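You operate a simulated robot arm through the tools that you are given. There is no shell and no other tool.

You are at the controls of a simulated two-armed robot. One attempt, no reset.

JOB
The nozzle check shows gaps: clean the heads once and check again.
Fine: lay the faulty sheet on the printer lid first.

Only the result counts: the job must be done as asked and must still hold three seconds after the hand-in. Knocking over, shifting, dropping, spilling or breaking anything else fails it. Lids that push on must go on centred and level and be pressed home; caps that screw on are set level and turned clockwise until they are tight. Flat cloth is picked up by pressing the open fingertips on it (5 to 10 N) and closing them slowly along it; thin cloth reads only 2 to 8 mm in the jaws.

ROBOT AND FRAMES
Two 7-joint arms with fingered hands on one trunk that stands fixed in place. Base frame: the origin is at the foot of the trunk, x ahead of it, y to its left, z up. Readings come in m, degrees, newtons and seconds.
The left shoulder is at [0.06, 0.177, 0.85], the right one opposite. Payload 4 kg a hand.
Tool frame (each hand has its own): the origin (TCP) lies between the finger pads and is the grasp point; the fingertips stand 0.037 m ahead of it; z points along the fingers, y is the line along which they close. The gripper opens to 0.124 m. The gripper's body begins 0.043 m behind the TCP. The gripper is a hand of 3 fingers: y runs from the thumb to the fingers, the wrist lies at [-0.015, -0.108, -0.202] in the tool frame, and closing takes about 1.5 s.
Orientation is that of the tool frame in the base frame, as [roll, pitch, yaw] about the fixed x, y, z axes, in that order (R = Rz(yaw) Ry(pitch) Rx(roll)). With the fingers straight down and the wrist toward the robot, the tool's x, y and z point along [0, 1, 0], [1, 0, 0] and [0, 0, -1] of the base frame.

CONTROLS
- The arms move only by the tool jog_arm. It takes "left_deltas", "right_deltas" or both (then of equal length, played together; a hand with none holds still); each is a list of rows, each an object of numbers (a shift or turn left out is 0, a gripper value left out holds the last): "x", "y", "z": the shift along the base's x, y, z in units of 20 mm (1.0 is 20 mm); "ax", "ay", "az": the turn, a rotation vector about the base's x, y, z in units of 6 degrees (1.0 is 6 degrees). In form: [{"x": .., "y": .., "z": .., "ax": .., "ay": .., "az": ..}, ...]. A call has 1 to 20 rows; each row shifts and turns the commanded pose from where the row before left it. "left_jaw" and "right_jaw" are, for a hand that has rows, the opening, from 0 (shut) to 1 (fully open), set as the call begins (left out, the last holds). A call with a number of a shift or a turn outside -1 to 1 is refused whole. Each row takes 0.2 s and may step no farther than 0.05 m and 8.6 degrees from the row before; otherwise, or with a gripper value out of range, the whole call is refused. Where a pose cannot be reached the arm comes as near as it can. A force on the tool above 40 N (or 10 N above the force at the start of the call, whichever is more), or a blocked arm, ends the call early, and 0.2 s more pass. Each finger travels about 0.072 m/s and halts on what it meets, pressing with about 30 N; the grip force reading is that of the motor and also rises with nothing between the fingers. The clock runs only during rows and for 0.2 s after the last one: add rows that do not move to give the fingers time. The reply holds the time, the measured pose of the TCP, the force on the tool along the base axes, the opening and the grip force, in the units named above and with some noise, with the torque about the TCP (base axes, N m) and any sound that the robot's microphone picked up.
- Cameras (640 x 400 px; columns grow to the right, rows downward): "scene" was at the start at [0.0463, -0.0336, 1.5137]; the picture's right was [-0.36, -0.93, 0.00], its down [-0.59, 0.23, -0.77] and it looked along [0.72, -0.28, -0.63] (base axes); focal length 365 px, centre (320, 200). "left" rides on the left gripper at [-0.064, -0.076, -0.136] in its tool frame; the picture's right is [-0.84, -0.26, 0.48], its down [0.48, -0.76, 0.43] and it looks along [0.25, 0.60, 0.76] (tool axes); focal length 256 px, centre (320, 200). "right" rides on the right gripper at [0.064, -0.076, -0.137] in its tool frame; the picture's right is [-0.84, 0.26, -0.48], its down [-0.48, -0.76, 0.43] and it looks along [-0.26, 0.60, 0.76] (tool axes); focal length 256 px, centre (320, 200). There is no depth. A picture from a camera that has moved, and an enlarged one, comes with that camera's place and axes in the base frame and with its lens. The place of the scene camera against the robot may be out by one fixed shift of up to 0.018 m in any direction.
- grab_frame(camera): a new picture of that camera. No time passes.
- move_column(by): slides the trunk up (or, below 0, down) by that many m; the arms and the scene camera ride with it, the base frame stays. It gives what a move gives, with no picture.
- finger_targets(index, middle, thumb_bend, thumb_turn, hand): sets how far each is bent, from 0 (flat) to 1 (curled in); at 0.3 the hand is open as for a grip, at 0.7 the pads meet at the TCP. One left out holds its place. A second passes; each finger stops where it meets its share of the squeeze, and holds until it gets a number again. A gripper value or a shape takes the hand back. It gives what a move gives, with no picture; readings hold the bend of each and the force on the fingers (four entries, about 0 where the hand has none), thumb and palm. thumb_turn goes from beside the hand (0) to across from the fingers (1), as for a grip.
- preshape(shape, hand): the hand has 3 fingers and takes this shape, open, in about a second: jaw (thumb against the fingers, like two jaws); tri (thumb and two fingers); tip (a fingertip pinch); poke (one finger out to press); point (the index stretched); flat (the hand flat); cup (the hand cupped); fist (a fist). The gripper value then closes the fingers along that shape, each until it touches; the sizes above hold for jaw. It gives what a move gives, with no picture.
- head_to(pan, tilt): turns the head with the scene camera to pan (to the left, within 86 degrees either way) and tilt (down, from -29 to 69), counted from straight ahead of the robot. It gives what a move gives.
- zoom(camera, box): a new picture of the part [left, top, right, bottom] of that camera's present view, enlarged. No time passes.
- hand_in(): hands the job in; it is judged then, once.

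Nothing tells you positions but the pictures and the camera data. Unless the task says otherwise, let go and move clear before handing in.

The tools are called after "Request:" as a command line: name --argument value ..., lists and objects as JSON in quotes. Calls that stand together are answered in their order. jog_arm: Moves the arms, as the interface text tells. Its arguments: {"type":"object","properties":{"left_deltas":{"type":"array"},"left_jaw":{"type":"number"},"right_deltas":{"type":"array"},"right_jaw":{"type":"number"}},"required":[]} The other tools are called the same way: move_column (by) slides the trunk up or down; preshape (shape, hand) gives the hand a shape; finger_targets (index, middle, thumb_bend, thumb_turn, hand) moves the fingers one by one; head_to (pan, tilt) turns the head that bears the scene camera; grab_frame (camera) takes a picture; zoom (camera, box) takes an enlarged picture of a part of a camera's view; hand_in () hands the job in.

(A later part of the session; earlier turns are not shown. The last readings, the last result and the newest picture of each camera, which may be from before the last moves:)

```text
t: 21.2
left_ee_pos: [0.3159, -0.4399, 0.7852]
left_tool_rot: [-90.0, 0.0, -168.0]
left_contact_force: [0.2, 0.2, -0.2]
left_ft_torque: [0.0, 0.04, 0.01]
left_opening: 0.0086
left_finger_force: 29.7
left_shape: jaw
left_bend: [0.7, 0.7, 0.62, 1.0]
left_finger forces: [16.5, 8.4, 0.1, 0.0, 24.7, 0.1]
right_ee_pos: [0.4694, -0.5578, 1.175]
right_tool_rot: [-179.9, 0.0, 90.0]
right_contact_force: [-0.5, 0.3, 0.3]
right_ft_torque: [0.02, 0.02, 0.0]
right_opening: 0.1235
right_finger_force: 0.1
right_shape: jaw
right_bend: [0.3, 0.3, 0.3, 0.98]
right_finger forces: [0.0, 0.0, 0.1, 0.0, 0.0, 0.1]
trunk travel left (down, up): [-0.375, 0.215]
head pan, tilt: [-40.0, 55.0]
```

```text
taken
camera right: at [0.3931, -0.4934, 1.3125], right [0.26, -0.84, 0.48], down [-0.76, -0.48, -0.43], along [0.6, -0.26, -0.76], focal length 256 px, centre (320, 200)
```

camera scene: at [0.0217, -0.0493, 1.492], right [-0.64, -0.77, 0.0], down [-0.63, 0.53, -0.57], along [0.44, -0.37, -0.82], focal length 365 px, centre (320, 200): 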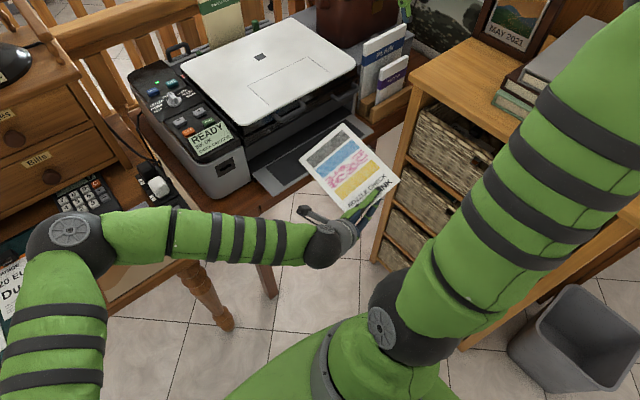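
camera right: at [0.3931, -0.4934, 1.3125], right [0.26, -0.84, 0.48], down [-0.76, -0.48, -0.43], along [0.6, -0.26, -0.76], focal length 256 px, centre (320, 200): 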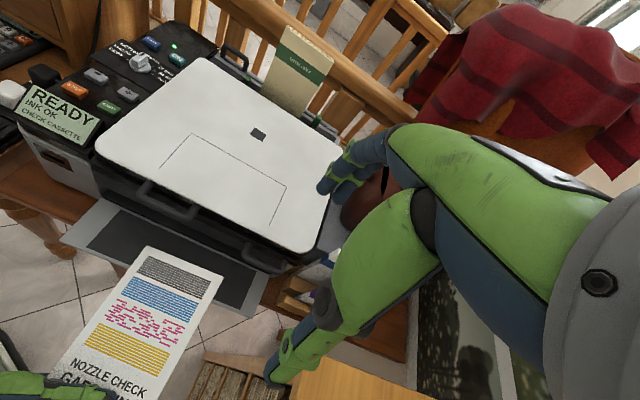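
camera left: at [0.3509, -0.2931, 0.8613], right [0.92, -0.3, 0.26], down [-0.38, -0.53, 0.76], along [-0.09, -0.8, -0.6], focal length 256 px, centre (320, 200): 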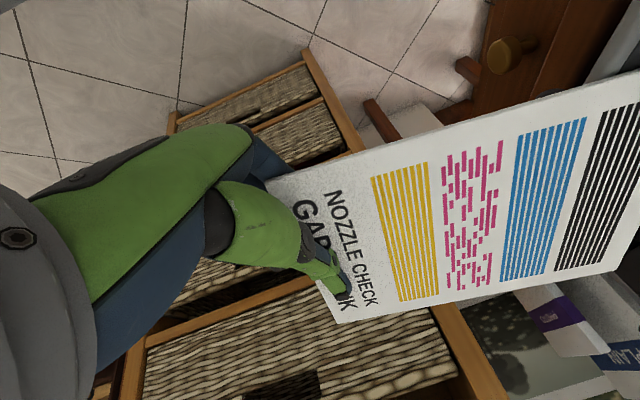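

The sheet has come free and is held by the left hand. I'll zoom in to measure how it sits in the grip before lifting.

Request:
zoom --camera "scene" --box '[280, 100, 420, 230]'

Request:
zoom --camera "right" --box '[0, 220, 300, 400]'

```text
3.08 times, centred on (350, 165) of scene
camera zoom: at [0.0217, -0.0493, 1.492], right [-0.64, -0.77, 0.0], down [-0.63, 0.53, -0.57], along [0.44, -0.37, -0.82], focal length 1122 px, centre (228, 308)
```

zoom: 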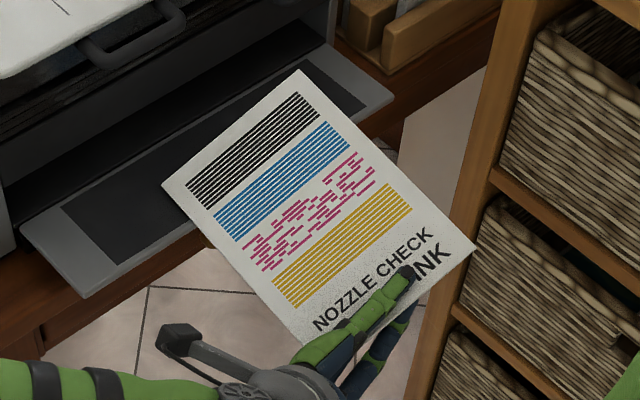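

```text
2.13 times, centred on (150, 310) of right
camera zoom: at [0.3931, -0.4934, 1.3125], right [0.26, -0.84, 0.48], down [-0.76, -0.48, -0.43], along [0.6, -0.26, -0.76], focal length 546 px, centre (683, -35)
```

zoom: 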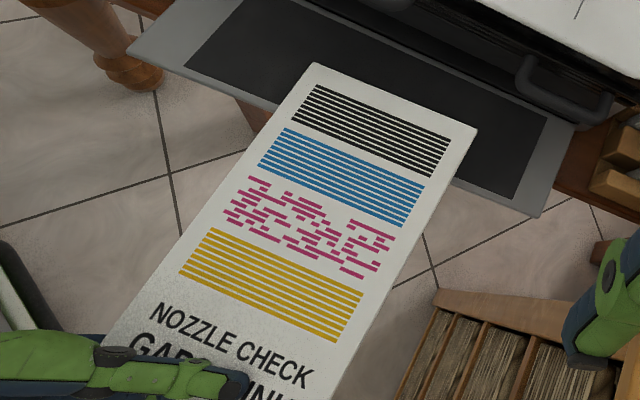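

The sheet is tilted in the grip: its right side is about 6 cm higher than the left, and the back slightly higher than the front. I'll turn the hand to level the sheet while lifting straight up, clear of the printer, and add a little yaw so the palm will later clear the lid handle.

Request:
jog_arm --left_deltas '[{"x": -0.2, "z": 0.5, "ax": 1.0, "ay": 0.2}, {"x": -0.2, "z": 0.5, "ax": 1.0, "ay": 0.2}, {"x": -0.2, "z": 0.9, "ax": 1.0, "ay": 0.2}, {"z": 0.9, "ax": 1.0, "ay": 0.2}, {"z": 0.9, "az": 0.6}, {"z": 0.9, "az": 0.6}, {"z": 0.9, "az": 0.6}, {"z": 0.9, "az": 0.7}]'

Request:
grab_frame --camera "left"

Request:
zoom --camera "scene" --box '[240, 80, 420, 230]'

Request:
grab_frame --camera "right"

```text
t: 23.0
left_ee_pos: [0.3022, -0.4407, 0.9163]
left_tool_rot: [-114.7, 0.3, -153.2]
left_contact_force: [-0.5, 0.6, -0.6]
left_ft_torque: [-0.01, 0.03, 0.01]
left_opening: 0.0083
left_finger_force: 30.1
left_shape: jaw
left_bend: [0.7, 0.7, 0.62, 1.0]
left_finger forces: [16.9, 8.3, 0.1, 0.0, 24.9, 0.0]
right_ee_pos: [0.4696, -0.5588, 1.1749]
right_tool_rot: [180.0, 0.1, 90.0]
right_contact_force: [0.3, -0.2, -0.1]
right_ft_torque: [0.03, -0.01, -0.01]
right_opening: 0.1237
right_finger_force: 0.0
right_shape: jaw
right_bend: [0.3, 0.3, 0.3, 0.98]
right_finger forces: [0.0, 0.0, 0.1, 0.0, 0.0, 0.1]
trunk travel left (down, up): [-0.375, 0.215]
head pan, tilt: [-40.0, 55.0]
```

```text
taken
camera left: at [0.317, -0.3296, 1.0427], right [0.99, -0.11, 0.04], down [-0.11, -0.85, 0.51], along [-0.02, -0.51, -0.86], focal length 256 px, centre (320, 200)
```

left: 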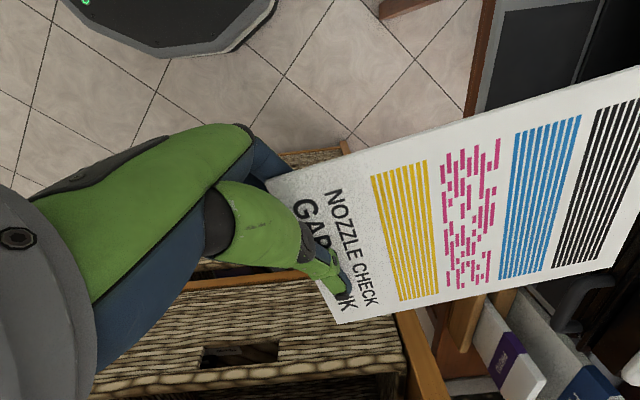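

```text
2.67 times, centred on (330, 155) of scene
camera zoom: at [0.0216, -0.0492, 1.492], right [-0.64, -0.77, 0.0], down [-0.63, 0.53, -0.57], along [0.44, -0.37, -0.82], focal length 973 px, centre (293, 320)
```

zoom: 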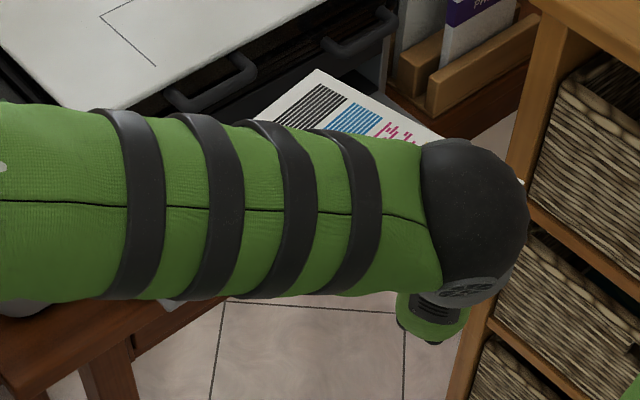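

```text
taken
camera right: at [0.393, -0.4934, 1.3125], right [0.26, -0.84, 0.48], down [-0.76, -0.48, -0.43], along [0.6, -0.26, -0.76], focal length 256 px, centre (320, 200)
```

right: 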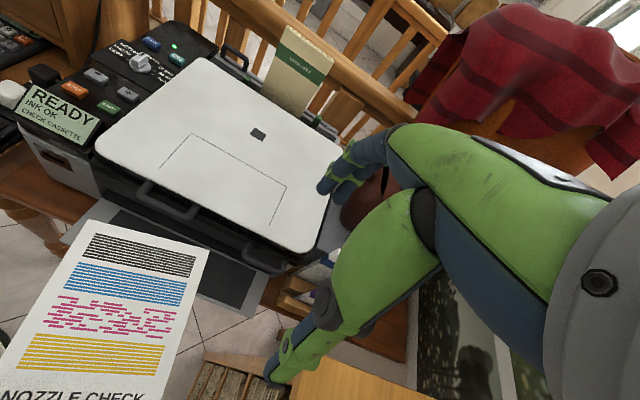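

The sheet is now level at about z 0.915 with its back edge around x 0.49–0.51. I'll raise it above lid height, nudge the right hand up and away for clearance, then carry the sheet forward over the lid.

Request:
jog_arm --left_deltas '[{"z": 0.9}, {"z": 0.9}, {"z": 0.9}, {"z": 0.9}, {"x": 0.9, "y": -0.2}, {"x": 0.9, "y": -0.2}, {"x": 0.9, "y": -0.2}, {"x": 0.9, "y": -0.2}, {"x": 0.9, "y": -0.2}, {"x": 0.9, "y": -0.2}]' --right_deltas '[{"z": 0.8, "y": -0.3}, {"z": 0.8, "y": -0.3}, {"z": 0.8, "y": -0.3}, {"z": 0.8, "y": -0.3}, {}, {}, {}, {}, {}, {}]'

Request:
grab_frame --camera "left"

Request:
grab_frame --camera "scene"

Request:
grab_frame --camera "right"

```text
t: 25.2
left_ee_pos: [0.4141, -0.4658, 0.9893]
left_tool_rot: [-114.5, 0.3, -153.3]
left_contact_force: [-1.3, -0.2, -0.6]
left_ft_torque: [-0.01, 0.03, 0.02]
left_opening: 0.0083
left_finger_force: 30.4
left_shape: jaw
left_bend: [0.7, 0.7, 0.62, 1.0]
left_finger forces: [17.0, 8.2, 0.1, 0.1, 25.0, 0.0]
right_ee_pos: [0.4677, -0.578, 1.2387]
right_tool_rot: [-180.0, 0.1, 90.0]
right_contact_force: [-0.8, -1.0, 0.0]
right_ft_torque: [0.01, 0.01, 0.0]
right_opening: 0.1237
right_finger_force: 0.1
right_shape: jaw
right_bend: [0.3, 0.3, 0.3, 0.98]
right_finger forces: [0.0, 0.0, 0.0, 0.0, 0.1, 0.0]
trunk travel left (down, up): [-0.375, 0.215]
head pan, tilt: [-40.0, 55.0]
```

```text
taken
camera left: at [0.4266, -0.3546, 1.1156], right [0.99, -0.11, 0.04], down [-0.11, -0.85, 0.51], along [-0.02, -0.51, -0.86], focal length 256 px, centre (320, 200)
```

left: 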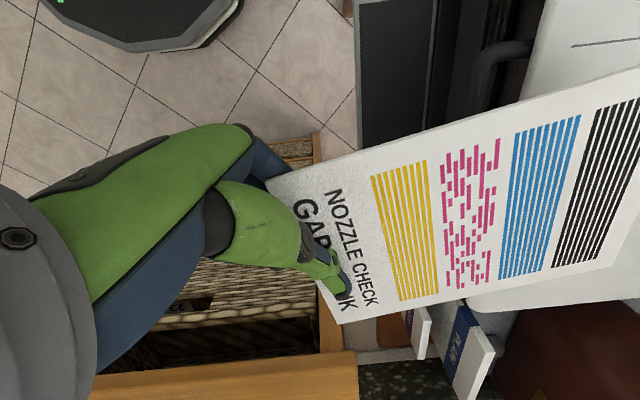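

```text
taken
camera scene: at [0.022, -0.0493, 1.492], right [-0.64, -0.77, 0.0], down [-0.63, 0.53, -0.57], along [0.44, -0.37, -0.82], focal length 365 px, centre (320, 200)
```

scene: 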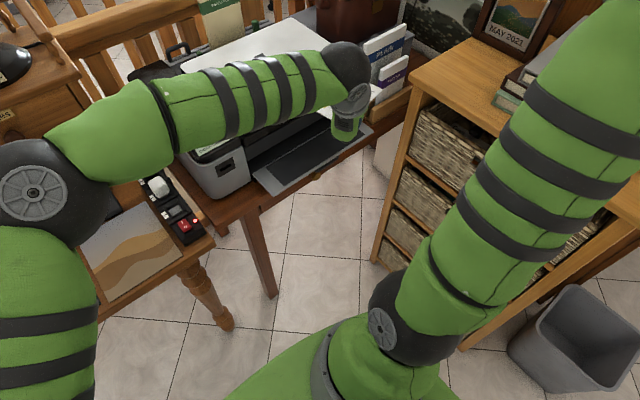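

```text
taken
camera right: at [0.3924, -0.5155, 1.3762], right [0.26, -0.84, 0.48], down [-0.76, -0.48, -0.43], along [0.6, -0.26, -0.76], focal length 256 px, centre (320, 200)
```

right: 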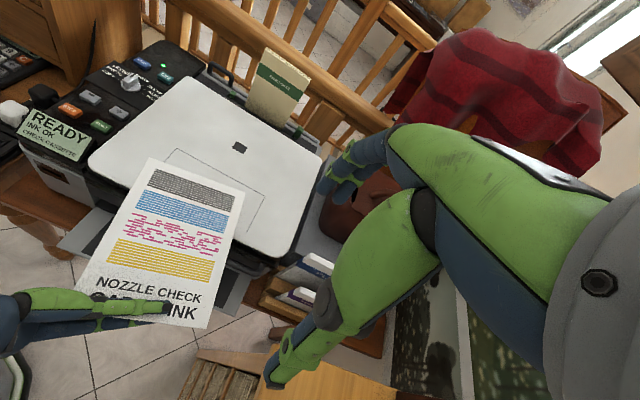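

The sheet is over the front part of the lid, clear of everything. I'll carry it the remaining 0.115 m forward and look again before lowering.

Request:
jog_arm --left_deltas '[{"x": 0.8, "y": -0.17}, {"x": 0.8, "y": -0.17}, {"x": 0.8, "y": -0.17}, {"x": 0.8, "y": -0.17}, {"x": 0.8, "y": -0.17}, {"x": 0.8, "y": -0.17}, {"x": 0.8, "y": -0.17}]'

Request:
grab_frame --camera "left"

Request:
grab_frame --camera "right"

Request:
head_to --pan -30 --tilt 40

Request:
grab_frame --camera "scene"

```text
t: 26.8
left_ee_pos: [0.5235, -0.4869, 0.9907]
left_tool_rot: [-114.6, 0.3, -153.1]
left_contact_force: [0.7, -0.4, 0.0]
left_ft_torque: [0.03, 0.03, -0.02]
left_opening: 0.0087
left_finger_force: 30.3
left_shape: jaw
left_bend: [0.7, 0.7, 0.62, 1.0]
left_finger forces: [17.0, 8.2, 0.1, 0.0, 25.1, 0.0]
right_ee_pos: [0.4693, -0.5796, 1.2386]
right_tool_rot: [180.0, -0.1, 90.0]
right_contact_force: [0.3, 0.0, -0.1]
right_ft_torque: [-0.03, 0.01, 0.01]
right_opening: 0.1235
right_finger_force: 0.1
right_shape: jaw
right_bend: [0.3, 0.3, 0.3, 0.98]
right_finger forces: [0.1, 0.0, 0.1, 0.0, 0.0, 0.1]
trunk travel left (down, up): [-0.375, 0.215]
head pan, tilt: [-40.0, 55.0]
```

```text
taken
camera left: at [0.5374, -0.3761, 1.1152], right [0.99, -0.11, 0.04], down [-0.11, -0.85, 0.51], along [-0.02, -0.51, -0.86], focal length 256 px, centre (320, 200)
```

left: 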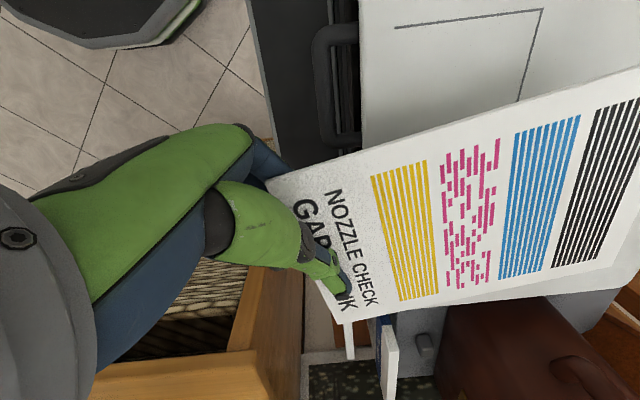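

```text
taken
camera right: at [0.3923, -0.5155, 1.3763], right [0.26, -0.84, 0.48], down [-0.76, -0.48, -0.43], along [0.6, -0.26, -0.76], focal length 256 px, centre (320, 200)
```

right: 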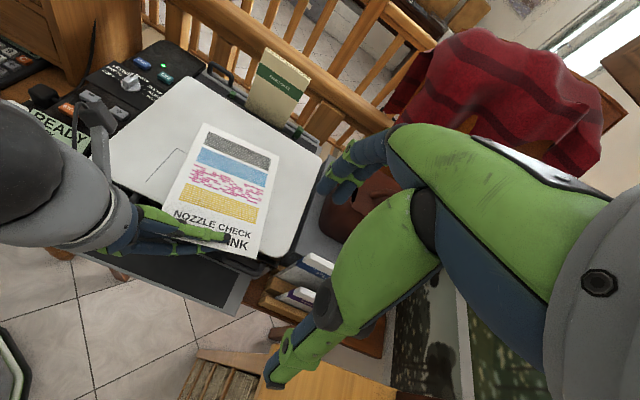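

```text
t: 27.6
left_ee_pos: [0.5237, -0.4868, 0.9897]
left_tool_rot: [-114.5, 0.3, -153.2]
left_contact_force: [0.0, 0.0, -1.1]
left_ft_torque: [-0.03, 0.01, -0.01]
left_opening: 0.0085
left_finger_force: 29.8
left_shape: jaw
left_bend: [0.7, 0.7, 0.62, 1.0]
left_finger forces: [17.1, 8.2, 0.0, 0.0, 25.0, 0.0]
right_ee_pos: [0.4682, -0.5789, 1.2398]
right_tool_rot: [180.0, -0.1, 89.8]
right_contact_force: [-0.5, -0.9, 1.0]
right_ft_torque: [-0.02, 0.02, 0.0]
right_opening: 0.1236
right_finger_force: 0.1
right_shape: jaw
right_bend: [0.3, 0.3, 0.3, 0.98]
right_finger forces: [0.0, 0.0, 0.0, 0.1, 0.1, 0.0]
trunk travel left (down, up): [-0.375, 0.215]
head pan, tilt: [-30.0, 40.0]
```

```text
taken
camera scene: at [0.0401, -0.0454, 1.5126], right [-0.5, -0.87, 0.0], down [-0.56, 0.32, -0.77], along [0.66, -0.38, -0.64], focal length 365 px, centre (320, 200)
```

scene: 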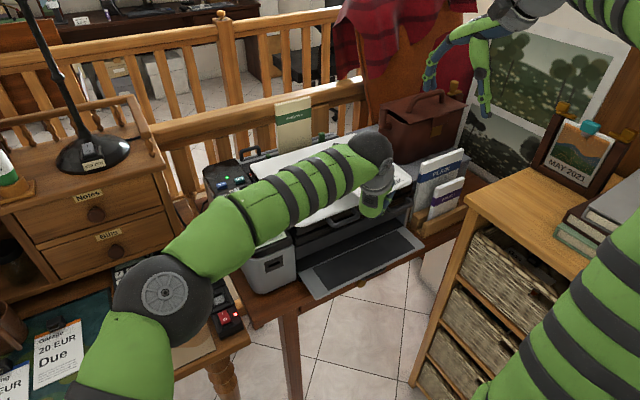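

The sheet is above the lid and the palm is in front of the lid handle. I'll lower gently, watching the force for contact with the lid.

Request:
jog_arm --left_deltas '[{"z": -0.5}, {"z": -0.5}, {"z": -0.5}, {}]'

Request:
grab_frame --camera "left"

Request:
zoom --camera "right" --box '[80, 60, 360, 300]'

```text
t: 28.6
left_ee_pos: [0.5236, -0.4874, 0.9614]
left_tool_rot: [-114.6, 0.3, -153.3]
left_contact_force: [0.5, -0.4, -0.4]
left_ft_torque: [0.02, -0.01, -0.01]
left_opening: 0.0084
left_finger_force: 30.4
left_shape: jaw
left_bend: [0.7, 0.7, 0.62, 1.0]
left_finger forces: [17.2, 8.2, 0.0, 0.0, 25.0, 0.1]
right_ee_pos: [0.4684, -0.5794, 1.2394]
right_tool_rot: [-179.9, -0.1, 90.0]
right_contact_force: [0.2, 0.0, -0.1]
right_ft_torque: [-0.01, 0.01, 0.01]
right_opening: 0.1236
right_finger_force: 0.0
right_shape: jaw
right_bend: [0.3, 0.3, 0.3, 0.98]
right_finger forces: [0.1, 0.1, 0.0, 0.0, 0.1, 0.1]
trunk travel left (down, up): [-0.375, 0.215]
head pan, tilt: [-30.0, 40.0]
```

```text
taken
camera left: at [0.537, -0.3762, 1.0857], right [0.99, -0.11, 0.04], down [-0.11, -0.85, 0.51], along [-0.02, -0.51, -0.86], focal length 256 px, centre (320, 200)
```

left: 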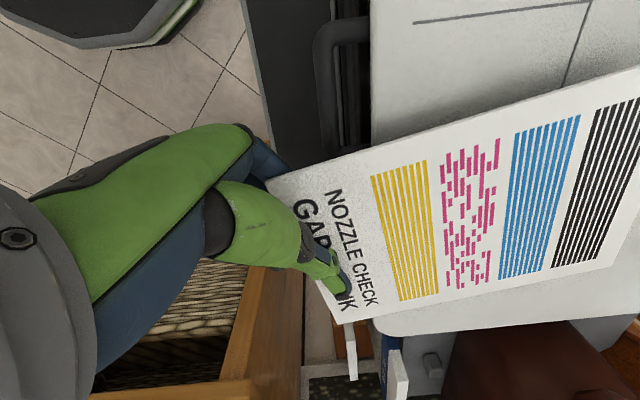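

```text
1.67 times, centred on (220, 180) of right
camera zoom: at [0.3922, -0.5154, 1.3763], right [0.26, -0.84, 0.48], down [-0.76, -0.48, -0.43], along [0.6, -0.26, -0.76], focal length 427 px, centre (487, 233)
```

zoom: 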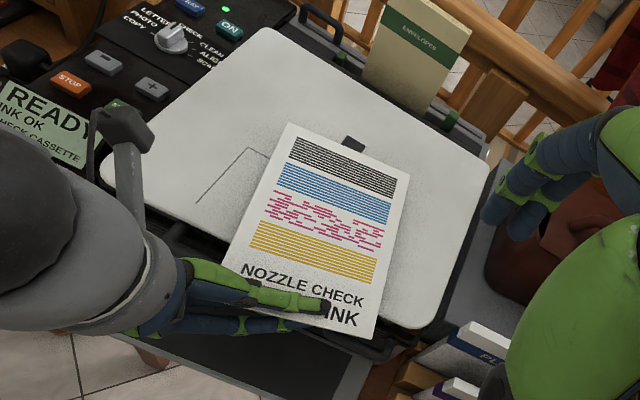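

Still no contact; the sheet is about 2 cm above the lid. I'll lower in small steps.

Request:
jog_arm --left_deltas '[{"z": -0.25}, {"z": -0.25}, {}]'

Request:
zoom --camera "right" --box '[80, 60, 360, 300]'

```text
t: 29.4
left_ee_pos: [0.5243, -0.4872, 0.9499]
left_tool_rot: [-114.5, 0.3, -153.2]
left_contact_force: [0.0, 0.7, -0.5]
left_ft_torque: [0.02, 0.05, -0.01]
left_opening: 0.0085
left_finger_force: 29.9
left_shape: jaw
left_bend: [0.7, 0.7, 0.62, 1.0]
left_finger forces: [17.0, 8.3, 0.0, 0.0, 24.9, 0.1]
right_ee_pos: [0.4691, -0.5789, 1.2393]
right_tool_rot: [-180.0, 0.0, 89.9]
right_contact_force: [-0.1, 0.5, -0.6]
right_ft_torque: [-0.02, 0.03, -0.02]
right_opening: 0.1234
right_finger_force: 0.1
right_shape: jaw
right_bend: [0.3, 0.3, 0.3, 0.98]
right_finger forces: [0.0, 0.0, 0.1, 0.0, 0.0, 0.1]
trunk travel left (down, up): [-0.375, 0.215]
head pan, tilt: [-30.0, 40.0]
```

```text
1.67 times, centred on (220, 180) of right
camera zoom: at [0.3922, -0.5154, 1.3764], right [0.26, -0.84, 0.48], down [-0.76, -0.48, -0.43], along [0.6, -0.26, -0.76], focal length 427 px, centre (487, 233)
```

zoom: 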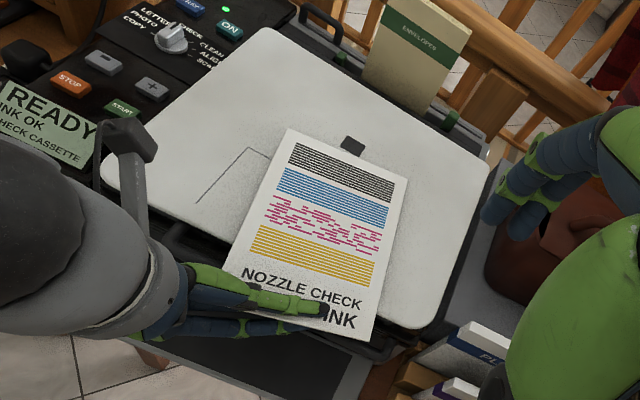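

No contact yet. I'll continue a few millimetres at a time.

Request:
jog_arm --left_deltas '[{"z": -0.2}, {}]'

Request:
jog_arm --left_deltas '[{"z": -0.2}, {}]'

Request:
grab_frame --camera "left"

Request:
zoom --camera "right" --box '[120, 100, 300, 280]'

```text
t: 29.9
left_ee_pos: [0.5235, -0.4865, 0.947]
left_tool_rot: [-114.4, 0.3, -153.1]
left_contact_force: [0.3, 0.5, 1.6]
left_ft_torque: [-0.17, -0.03, 0.01]
left_opening: 0.0086
left_finger_force: 30.1
left_shape: jaw
left_bend: [0.7, 0.7, 0.62, 1.0]
left_finger forces: [16.6, 7.9, 0.0, 0.0, 26.2, 0.1]
right_ee_pos: [0.469, -0.5789, 1.2388]
right_tool_rot: [-180.0, 0.1, 90.0]
right_contact_force: [0.9, 0.4, -0.3]
right_ft_torque: [0.01, -0.01, 0.02]
right_opening: 0.1235
right_finger_force: 0.0
right_shape: jaw
right_bend: [0.3, 0.3, 0.3, 0.98]
right_finger forces: [0.0, 0.0, 0.0, 0.0, 0.0, 0.1]
trunk travel left (down, up): [-0.375, 0.215]
head pan, tilt: [-30.0, 40.0]
```

```text
t: 30.6
left_ee_pos: [0.5241, -0.4874, 0.9429]
left_tool_rot: [-114.5, 0.3, -153.2]
left_contact_force: [-0.7, 1.8, 5.6]
left_ft_torque: [-0.44, -0.18, -0.02]
left_opening: 0.0085
left_finger_force: 30.0
left_shape: jaw
left_bend: [0.7, 0.7, 0.62, 1.0]
left_finger forces: [17.2, 7.6, 0.0, 0.0, 30.0, 0.1]
right_ee_pos: [0.4685, -0.578, 1.2407]
right_tool_rot: [180.0, -0.1, 89.9]
right_contact_force: [1.0, 1.1, 0.1]
right_ft_torque: [0.01, 0.03, 0.0]
right_opening: 0.1235
right_finger_force: 0.2
right_shape: jaw
right_bend: [0.3, 0.3, 0.3, 0.98]
right_finger forces: [0.0, 0.0, 0.0, 0.0, 0.0, 0.0]
trunk travel left (down, up): [-0.375, 0.215]
head pan, tilt: [-30.0, 40.0]
```

```text
taken
camera left: at [0.5377, -0.3771, 1.0684], right [0.99, -0.11, 0.04], down [-0.11, -0.85, 0.51], along [-0.02, -0.51, -0.86], focal length 256 px, centre (320, 200)
```

left: 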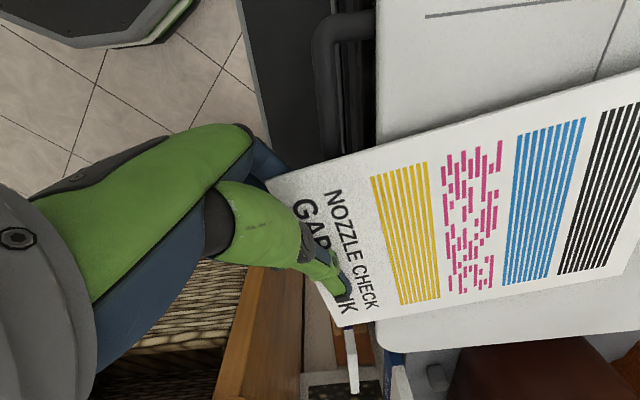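

```text
2.22 times, centred on (210, 190) of right
camera zoom: at [0.3918, -0.5149, 1.3767], right [0.26, -0.84, 0.48], down [-0.76, -0.48, -0.43], along [0.6, -0.26, -0.76], focal length 569 px, centre (564, 222)
```

zoom: 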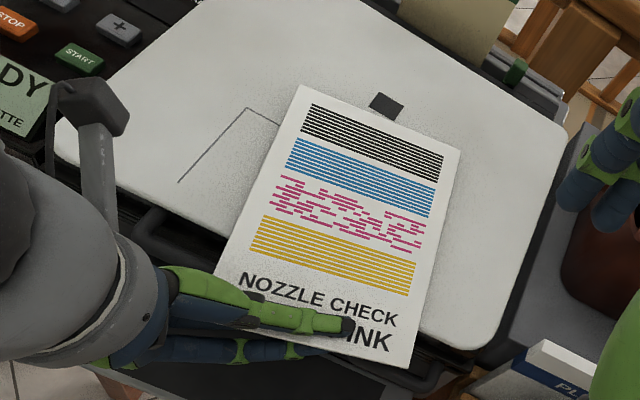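

Contact with the lid came at TCP z≈0.947, on the sheet's front right portion, so the sheet is a little low on the right and high at the back. I'll lift slightly, correct the tilt by a few degrees, and touch down again.

Request:
jog_arm --left_deltas '[{"z": 0.3}, {"ax": -0.4, "ay": 0.4}, {"ax": -0.2, "ay": 0.3}, {}]'

Request:
jog_arm --left_deltas '[{"z": -0.2}, {}]'

Request:
grab_frame --camera "left"

Request:
zoom --camera "right" --box '[120, 100, 300, 280]'

```text
t: 31.6
left_ee_pos: [0.5232, -0.4869, 0.9475]
left_tool_rot: [-113.2, -5.1, -153.2]
left_contact_force: [-0.1, 0.8, -0.3]
left_ft_torque: [0.02, -0.05, 0.03]
left_opening: 0.0081
left_finger_force: 29.9
left_shape: jaw
left_bend: [0.7, 0.7, 0.62, 1.0]
left_finger forces: [16.3, 9.3, 0.0, 0.0, 25.7, 0.1]
right_ee_pos: [0.468, -0.5778, 1.2386]
right_tool_rot: [-180.0, -0.1, 90.0]
right_contact_force: [-0.7, 0.6, 0.6]
right_ft_torque: [0.0, 0.04, 0.03]
right_opening: 0.124
right_finger_force: 0.0
right_shape: jaw
right_bend: [0.3, 0.3, 0.3, 0.98]
right_finger forces: [0.0, 0.0, 0.1, 0.0, 0.1, 0.0]
trunk travel left (down, up): [-0.375, 0.215]
head pan, tilt: [-30.0, 40.0]
```

```text
t: 32.1
left_ee_pos: [0.5234, -0.4879, 0.9428]
left_tool_rot: [-113.2, -5.0, -153.1]
left_contact_force: [-1.1, 0.1, -0.3]
left_ft_torque: [0.0, -0.04, -0.03]
left_opening: 0.0082
left_finger_force: 30.2
left_shape: jaw
left_bend: [0.7, 0.7, 0.62, 1.0]
left_finger forces: [15.8, 9.5, 0.1, 0.1, 25.5, 0.0]
right_ee_pos: [0.4694, -0.5786, 1.2389]
right_tool_rot: [-180.0, 0.0, 90.0]
right_contact_force: [0.0, 0.1, 0.4]
right_ft_torque: [0.02, -0.01, 0.01]
right_opening: 0.1236
right_finger_force: 0.0
right_shape: jaw
right_bend: [0.3, 0.3, 0.3, 0.98]
right_finger forces: [0.1, 0.0, 0.1, 0.0, 0.0, 0.1]
trunk travel left (down, up): [-0.375, 0.215]
head pan, tilt: [-30.0, 40.0]
```

```text
taken
camera left: at [0.5458, -0.3689, 1.06], right [0.99, -0.11, -0.03], down [-0.07, -0.82, 0.57], along [-0.09, -0.56, -0.82], focal length 256 px, centre (320, 200)
```

left: 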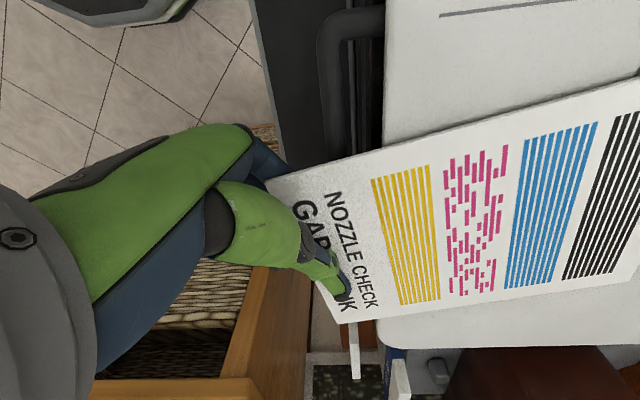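

```text
2.22 times, centred on (210, 190) of right
camera zoom: at [0.3921, -0.5154, 1.3764], right [0.26, -0.84, 0.48], down [-0.76, -0.48, -0.43], along [0.6, -0.26, -0.76], focal length 569 px, centre (564, 222)
```

zoom: 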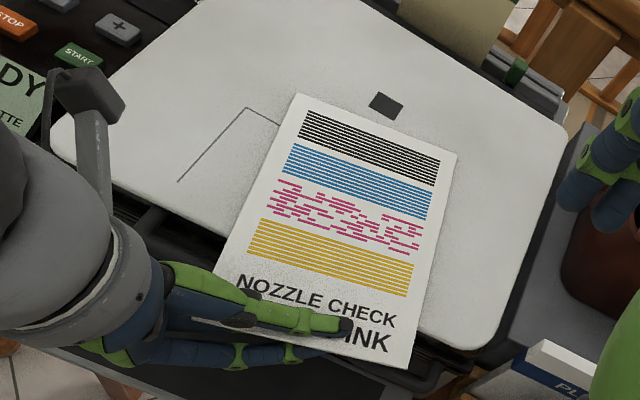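

Contact is gone after the tilt correction. I'll lower a few more millimetres until it touches again.

Request:
jog_arm --left_deltas '[{"z": -0.2}, {}]'

Request:
jog_arm --left_deltas '[{"z": -0.15}, {}]'

```text
t: 32.8
left_ee_pos: [0.5241, -0.4873, 0.9411]
left_tool_rot: [-113.2, -5.1, -153.2]
left_contact_force: [-0.6, -1.1, 4.8]
left_ft_torque: [-0.43, -0.2, -0.02]
left_opening: 0.0087
left_finger_force: 29.9
left_shape: jaw
left_bend: [0.7, 0.7, 0.62, 1.0]
left_finger forces: [16.6, 7.7, 0.0, 0.0, 29.7, 0.0]
right_ee_pos: [0.4693, -0.5795, 1.2394]
right_tool_rot: [179.9, 0.1, 90.0]
right_contact_force: [-0.6, 0.8, 1.5]
right_ft_torque: [0.02, 0.04, -0.01]
right_opening: 0.1236
right_finger_force: 0.1
right_shape: jaw
right_bend: [0.3, 0.3, 0.3, 0.98]
right_finger forces: [0.1, 0.0, 0.0, 0.0, 0.1, 0.0]
trunk travel left (down, up): [-0.375, 0.215]
head pan, tilt: [-30.0, 40.0]
```

```text
t: 33.4
left_ee_pos: [0.5238, -0.4864, 0.9381]
left_tool_rot: [-113.1, -5.0, -153.3]
left_contact_force: [0.6, -1.0, 7.9]
left_ft_torque: [-0.71, -0.39, 0.04]
left_opening: 0.009
left_finger_force: 30.0
left_shape: jaw
left_bend: [0.7, 0.7, 0.62, 1.0]
left_finger forces: [17.7, 7.0, 0.0, 0.0, 33.8, 0.0]
right_ee_pos: [0.4676, -0.5786, 1.2392]
right_tool_rot: [-179.9, 0.0, 90.1]
right_contact_force: [0.2, 0.0, 0.1]
right_ft_torque: [-0.01, 0.0, 0.04]
right_opening: 0.1235
right_finger_force: 0.1
right_shape: jaw
right_bend: [0.3, 0.3, 0.3, 0.98]
right_finger forces: [0.0, 0.0, 0.1, 0.0, 0.0, 0.0]
trunk travel left (down, up): [-0.375, 0.215]
head pan, tilt: [-30.0, 40.0]
```

The lid is still touching only at the sheet's front right. I'll lift, correct the tilt a little more, and touch down once more.

Request:
jog_arm --left_deltas '[{"z": 0.4}, {"ax": -0.5, "ay": 0.3}, {"ax": -0.3, "ay": 0.3}, {}]'

Request:
jog_arm --left_deltas '[{"z": -0.2}, {}]'

Request:
jog_arm --left_deltas '[{"z": -0.2}, {}]'

Request:
zoom --camera "right" --box '[120, 100, 300, 280]'

Request:
grab_frame --camera "left"

```text
t: 34.4
left_ee_pos: [0.524, -0.4876, 0.9433]
left_tool_rot: [-110.5, -10.4, -153.5]
left_contact_force: [0.5, 0.0, 0.1]
left_ft_torque: [0.05, -0.04, 0.03]
left_opening: 0.0079
left_finger_force: 29.9
left_shape: jaw
left_bend: [0.7, 0.7, 0.62, 1.0]
left_finger forces: [15.4, 9.9, 0.0, 0.0, 25.5, 0.0]
right_ee_pos: [0.4676, -0.5791, 1.2393]
right_tool_rot: [179.9, 0.0, 90.1]
right_contact_force: [-0.1, 0.0, 0.3]
right_ft_torque: [0.01, 0.0, 0.01]
right_opening: 0.1234
right_finger_force: 0.1
right_shape: jaw
right_bend: [0.3, 0.3, 0.3, 0.98]
right_finger forces: [0.0, 0.1, 0.0, 0.0, 0.0, 0.0]
trunk travel left (down, up): [-0.375, 0.215]
head pan, tilt: [-30.0, 40.0]
```

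```text
t: 35.0
left_ee_pos: [0.5243, -0.4868, 0.9407]
left_tool_rot: [-110.5, -10.4, -153.5]
left_contact_force: [-1.0, -0.5, 0.0]
left_ft_torque: [0.1, -0.07, 0.02]
left_opening: 0.0082
left_finger_force: 29.7
left_shape: jaw
left_bend: [0.7, 0.7, 0.62, 1.0]
left_finger forces: [14.2, 10.3, 0.0, 0.0, 25.9, 0.0]
right_ee_pos: [0.4677, -0.5796, 1.2396]
right_tool_rot: [180.0, 0.0, 89.9]
right_contact_force: [-0.6, 0.2, -0.5]
right_ft_torque: [0.01, 0.02, 0.01]
right_opening: 0.1236
right_finger_force: 0.0
right_shape: jaw
right_bend: [0.3, 0.3, 0.3, 0.98]
right_finger forces: [0.1, 0.0, 0.0, 0.0, 0.0, 0.0]
trunk travel left (down, up): [-0.375, 0.215]
head pan, tilt: [-30.0, 40.0]
```

```text
t: 35.5
left_ee_pos: [0.5236, -0.4863, 0.9356]
left_tool_rot: [-110.5, -10.4, -153.5]
left_contact_force: [0.8, -0.9, 2.8]
left_ft_torque: [0.04, -0.1, -0.02]
left_opening: 0.0083
left_finger_force: 30.0
left_shape: jaw
left_bend: [0.7, 0.7, 0.62, 1.0]
left_finger forces: [13.1, 10.8, 0.0, 0.0, 26.7, 0.0]
right_ee_pos: [0.4702, -0.5791, 1.2397]
right_tool_rot: [-179.9, 0.0, 90.1]
right_contact_force: [-0.4, 1.4, 0.0]
right_ft_torque: [0.02, 0.02, 0.0]
right_opening: 0.1239
right_finger_force: 0.1
right_shape: jaw
right_bend: [0.3, 0.3, 0.3, 0.98]
right_finger forces: [0.0, 0.0, 0.0, 0.0, 0.0, 0.0]
trunk travel left (down, up): [-0.375, 0.215]
head pan, tilt: [-30.0, 40.0]
```

```text
2.22 times, centred on (210, 190) of right
camera zoom: at [0.3921, -0.5153, 1.3764], right [0.26, -0.84, 0.48], down [-0.76, -0.48, -0.43], along [0.6, -0.26, -0.76], focal length 569 px, centre (564, 222)
```

zoom: 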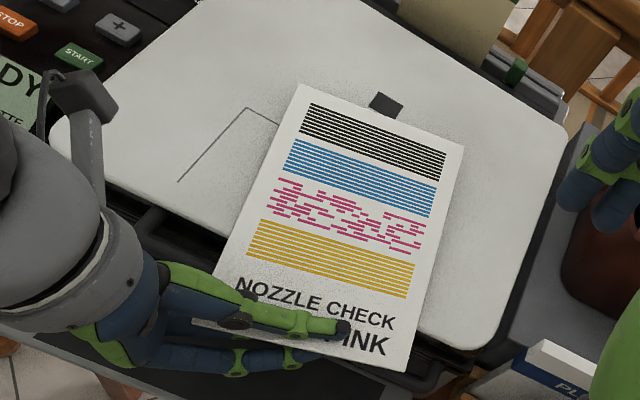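

```text
taken
camera left: at [0.5528, -0.3587, 1.0412], right [0.99, -0.11, -0.08], down [-0.04, -0.77, 0.64], along [-0.13, -0.63, -0.77], focal length 256 px, centre (320, 200)
```

left: 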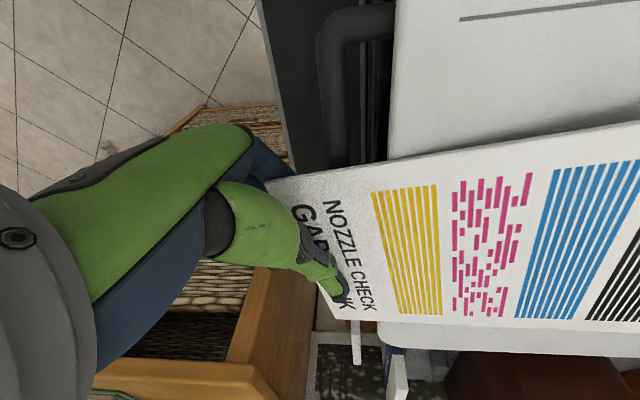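

The sheet now rests evenly on the lid's front part. I'll release by opening only the thumb upward, keeping the fingers below still.

Request:
finger_targets --hand "left" --thumb_bend 0.45

Request:
grab_frame --camera "left"

Request:
zoom --camera "right" --box '[120, 100, 300, 280]'

```text
t: 36.5
left_ee_pos: [0.5236, -0.4864, 0.9359]
left_tool_rot: [-110.5, -10.4, -153.7]
left_contact_force: [0.6, -0.4, 0.3]
left_ft_torque: [-0.01, 0.01, 0.01]
left_opening: 0.0155
left_finger_force: 0.6
left_shape: fingers
left_bend: [0.7, 0.7, 0.45, 1.0]
left_finger forces: [0.6, 0.0, 0.1, 0.0, 0.4, 0.1]
right_ee_pos: [0.4694, -0.5786, 1.2389]
right_tool_rot: [-180.0, 0.0, 89.9]
right_contact_force: [-0.2, -0.7, 0.5]
right_ft_torque: [0.02, 0.03, 0.03]
right_opening: 0.1239
right_finger_force: 0.2
right_shape: jaw
right_bend: [0.3, 0.3, 0.3, 0.98]
right_finger forces: [0.0, 0.0, 0.0, 0.1, 0.0, 0.0]
trunk travel left (down, up): [-0.375, 0.215]
head pan, tilt: [-30.0, 40.0]
```

```text
taken
camera left: at [0.5528, -0.3588, 1.0409], right [0.99, -0.11, -0.08], down [-0.04, -0.77, 0.64], along [-0.13, -0.63, -0.77], focal length 256 px, centre (320, 200)
```

left: 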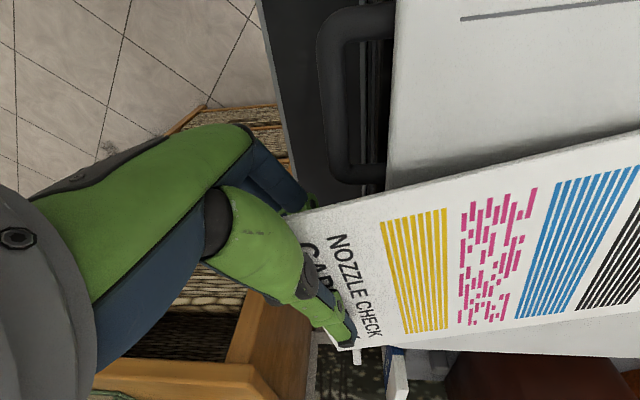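

```text
2.22 times, centred on (210, 190) of right
camera zoom: at [0.3922, -0.5154, 1.3764], right [0.26, -0.84, 0.48], down [-0.76, -0.48, -0.43], along [0.6, -0.26, -0.76], focal length 569 px, centre (564, 222)
```

zoom: 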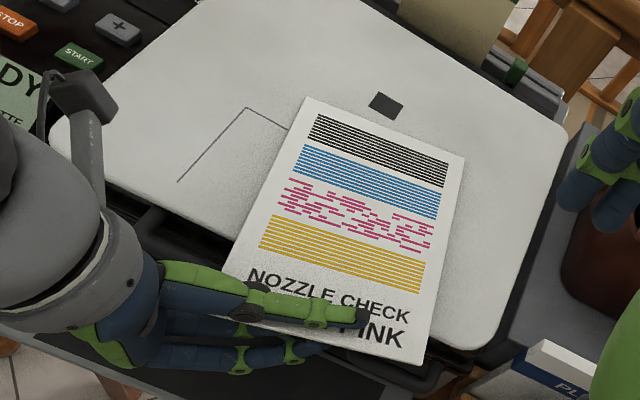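

The grip is released and the sheet now lies on the lid. I'll open the thumb further, drop the hand a few millimetres off the underside, then withdraw toward the robot.

Request:
finger_targets --hand "left" --thumb_bend 0.3

Request:
jog_arm --left_deltas '[{"z": -0.25}, {"z": -0.1}, {}]'

Request:
grab_frame --camera "left"

Request:
zoom --camera "right" --box '[120, 100, 300, 280]'

```text
t: 37.5
left_ee_pos: [0.5232, -0.4865, 0.9363]
left_tool_rot: [-110.6, -10.5, -153.5]
left_contact_force: [0.3, -0.2, 0.4]
left_ft_torque: [-0.01, 0.0, 0.02]
left_opening: 0.0341
left_finger_force: 0.1
left_shape: fingers
left_bend: [0.7, 0.7, 0.3, 1.0]
left_finger forces: [0.1, 0.0, 0.1, 0.1, 0.0, 0.0]
right_ee_pos: [0.4697, -0.579, 1.2386]
right_tool_rot: [-179.9, 0.0, 90.0]
right_contact_force: [-0.2, -0.2, -0.3]
right_ft_torque: [-0.04, -0.02, 0.02]
right_opening: 0.1237
right_finger_force: 0.1
right_shape: jaw
right_bend: [0.3, 0.3, 0.3, 0.98]
right_finger forces: [0.0, 0.0, 0.0, 0.0, 0.0, 0.0]
trunk travel left (down, up): [-0.375, 0.215]
head pan, tilt: [-30.0, 40.0]
```

```text
t: 38.4
left_ee_pos: [0.5243, -0.4858, 0.9302]
left_tool_rot: [-110.6, -10.5, -153.6]
left_contact_force: [0.5, 0.3, 0.0]
left_ft_torque: [0.0, -0.01, 0.0]
left_opening: 0.0343
left_finger_force: 0.0
left_shape: fingers
left_bend: [0.7, 0.7, 0.3, 1.0]
left_finger forces: [0.1, 0.0, 0.0, 0.1, 0.0, 0.1]
right_ee_pos: [0.4679, -0.5794, 1.239]
right_tool_rot: [179.9, 0.1, 90.0]
right_contact_force: [0.7, -0.5, -0.5]
right_ft_torque: [0.02, -0.05, -0.03]
right_opening: 0.1237
right_finger_force: 0.1
right_shape: jaw
right_bend: [0.3, 0.3, 0.3, 0.98]
right_finger forces: [0.1, 0.0, 0.0, 0.0, 0.0, 0.1]
trunk travel left (down, up): [-0.375, 0.215]
head pan, tilt: [-30.0, 40.0]
```

```text
taken
camera left: at [0.553, -0.3587, 1.034], right [0.99, -0.11, -0.08], down [-0.03, -0.77, 0.64], along [-0.13, -0.63, -0.77], focal length 256 px, centre (320, 200)
```

left: 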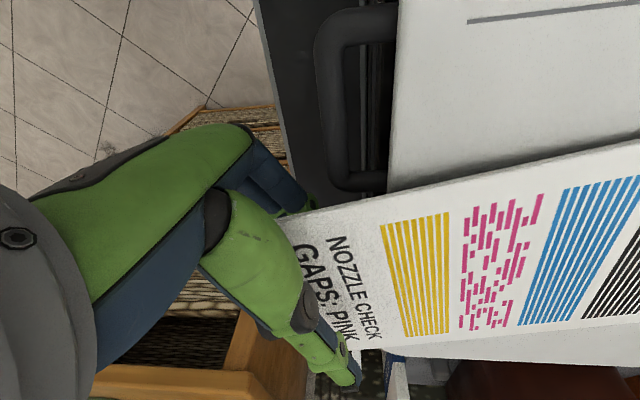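

```text
2.22 times, centred on (210, 190) of right
camera zoom: at [0.3922, -0.5154, 1.3764], right [0.26, -0.84, 0.48], down [-0.76, -0.48, -0.43], along [0.6, -0.26, -0.76], focal length 569 px, centre (564, 222)
```

zoom: 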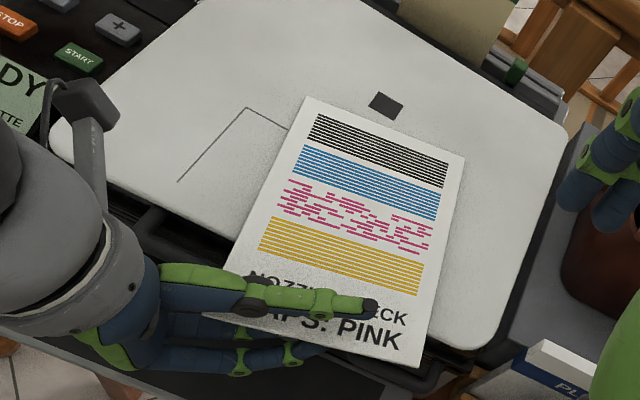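

The sheet stays on the lid while the hand has lowered free of it. I'll withdraw toward -x.

Request:
jog_arm --left_deltas '[{"x": -0.4}, {"x": -0.4}, {"x": -0.6}, {"x": -0.8}, {"x": -0.8}, {"x": -0.8}]'

Request:
grab_frame --camera "left"

Request:
grab_frame --camera "right"

```text
t: 39.8
left_ee_pos: [0.4485, -0.4887, 0.9307]
left_tool_rot: [-110.5, -10.4, -153.6]
left_contact_force: [-0.5, 0.0, -0.1]
left_ft_torque: [0.01, 0.02, -0.02]
left_opening: 0.0343
left_finger_force: 0.6
left_shape: fingers
left_bend: [0.7, 0.7, 0.3, 1.0]
left_finger forces: [0.1, 0.1, 0.0, 0.0, 0.0, 0.1]
right_ee_pos: [0.4694, -0.5788, 1.2389]
right_tool_rot: [179.9, 0.0, 90.0]
right_contact_force: [-0.4, -0.6, 0.6]
right_ft_torque: [0.0, 0.03, 0.01]
right_opening: 0.1235
right_finger_force: 0.1
right_shape: jaw
right_bend: [0.3, 0.3, 0.3, 0.98]
right_finger forces: [0.0, 0.0, 0.1, 0.0, 0.1, 0.0]
trunk travel left (down, up): [-0.375, 0.215]
head pan, tilt: [-30.0, 40.0]
```

```text
taken
camera left: at [0.477, -0.3602, 1.0343], right [0.99, -0.11, -0.08], down [-0.04, -0.77, 0.64], along [-0.13, -0.63, -0.77], focal length 256 px, centre (320, 200)
```

left: 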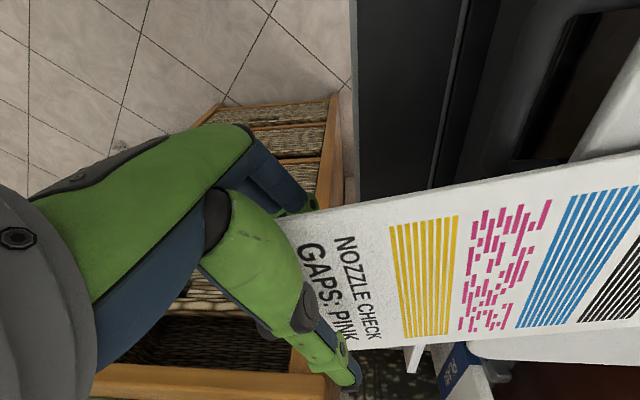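

```text
taken
camera right: at [0.392, -0.5154, 1.3764], right [0.26, -0.84, 0.48], down [-0.76, -0.48, -0.43], along [0.6, -0.26, -0.76], focal length 256 px, centre (320, 200)
```

right: 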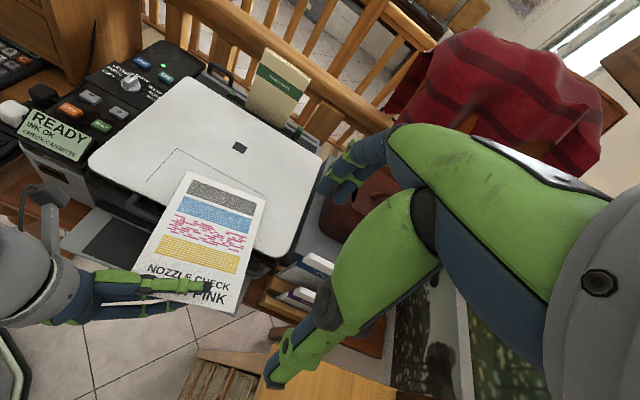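

The sheet came along with the hand when I withdrew, so something in the hand still holds or drags it. I'll stop and look closely before doing anything else.

Request:
zoom --camera "right" --box '[60, 160, 280, 330]'

Request:
zoom --camera "left" --box '[200, 120, 460, 400]'

Request:
zoom --camera "scene" --box '[300, 120, 460, 260]'

```text
2.35 times, centred on (170, 245) of right
camera zoom: at [0.392, -0.5154, 1.3764], right [0.26, -0.84, 0.48], down [-0.76, -0.48, -0.43], along [0.6, -0.26, -0.76], focal length 602 px, centre (673, 94)
```

zoom: 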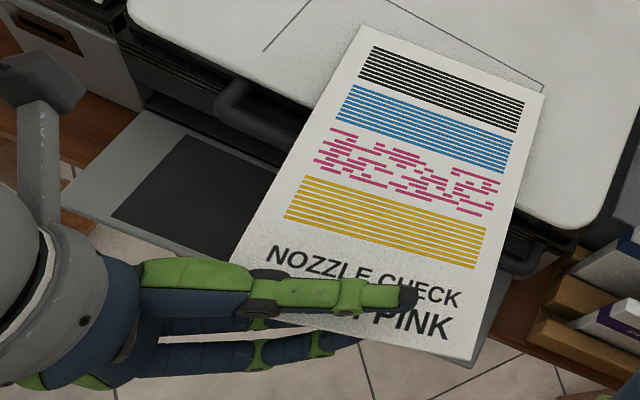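

```text
1.43 times, centred on (330, 260) of left
camera zoom: at [0.477, -0.3602, 1.0343], right [0.99, -0.11, -0.08], down [-0.04, -0.77, 0.64], along [-0.13, -0.63, -0.77], focal length 366 px, centre (306, 114)
```

zoom: 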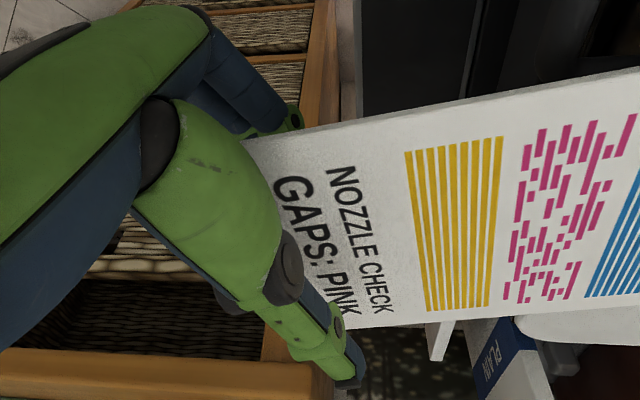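

```text
2.86 times, centred on (380, 190) of scene
camera zoom: at [0.0401, -0.0454, 1.5127], right [-0.5, -0.87, 0.0], down [-0.56, 0.32, -0.77], along [0.66, -0.38, -0.64], focal length 1042 px, centre (149, 229)
```

zoom: 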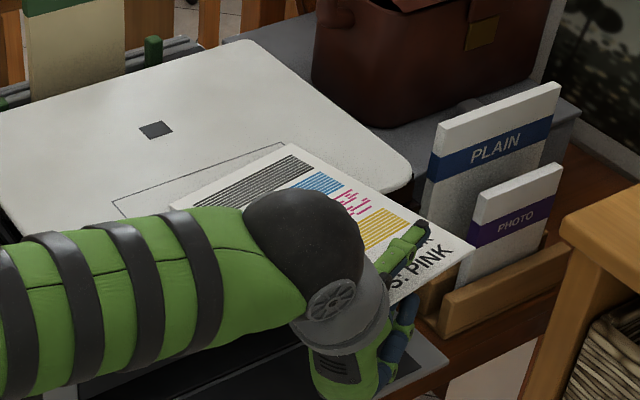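

The sheet's front-left corner seems wedged in the web between thumb base and fingers, so it got dragged; it is now resting on the fingers and the lid's front edge. I'll regrip it, carry it forward again, and next time open both sides and withdraw along the finger direction instead.

Request:
jog_arm --left_deltas '[{}, {}, {}, {}, {}, {}, {}, {}]' --left_jaw 0.0

Request:
grab_frame --camera "left"

Request:
zoom --camera "right" --box '[60, 160, 280, 330]'

```text
t: 41.5
left_ee_pos: [0.4484, -0.4868, 0.9302]
left_tool_rot: [-110.4, -10.3, -153.5]
left_contact_force: [0.0, 0.5, 0.9]
left_ft_torque: [0.08, -0.08, 0.02]
left_opening: 0.0069
left_finger_force: 30.2
left_shape: jaw
left_bend: [0.7, 0.7, 0.63, 1.0]
left_finger forces: [15.0, 11.0, 0.1, 0.0, 26.0, 0.0]
right_ee_pos: [0.4695, -0.5801, 1.24]
right_tool_rot: [180.0, 0.0, 90.0]
right_contact_force: [0.0, 0.2, -0.1]
right_ft_torque: [-0.04, 0.0, -0.02]
right_opening: 0.1236
right_finger_force: 0.1
right_shape: jaw
right_bend: [0.3, 0.3, 0.3, 0.98]
right_finger forces: [0.1, 0.1, 0.1, 0.1, 0.0, 0.0]
trunk travel left (down, up): [-0.375, 0.215]
head pan, tilt: [-30.0, 40.0]
```

```text
taken
camera left: at [0.4774, -0.3602, 1.0345], right [0.99, -0.11, -0.08], down [-0.04, -0.77, 0.64], along [-0.13, -0.63, -0.77], focal length 256 px, centre (320, 200)
```

left: 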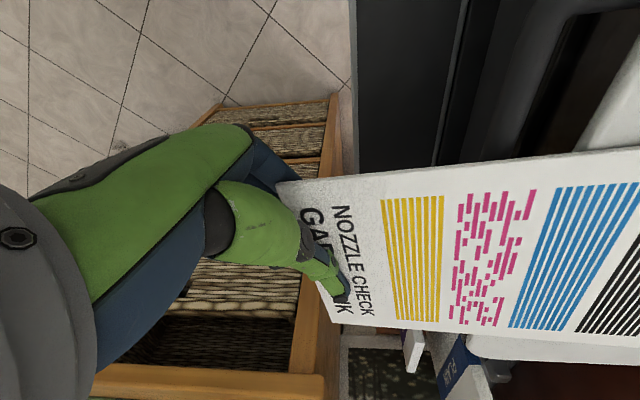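

```text
2.35 times, centred on (170, 245) of right
camera zoom: at [0.3921, -0.5153, 1.3764], right [0.26, -0.84, 0.48], down [-0.76, -0.48, -0.43], along [0.6, -0.26, -0.76], focal length 602 px, centre (673, 94)
```

zoom: 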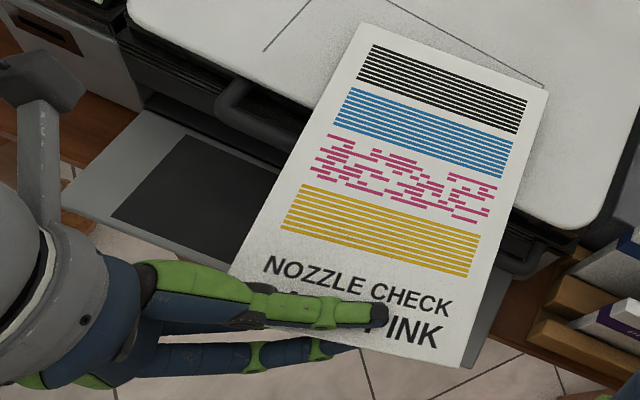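

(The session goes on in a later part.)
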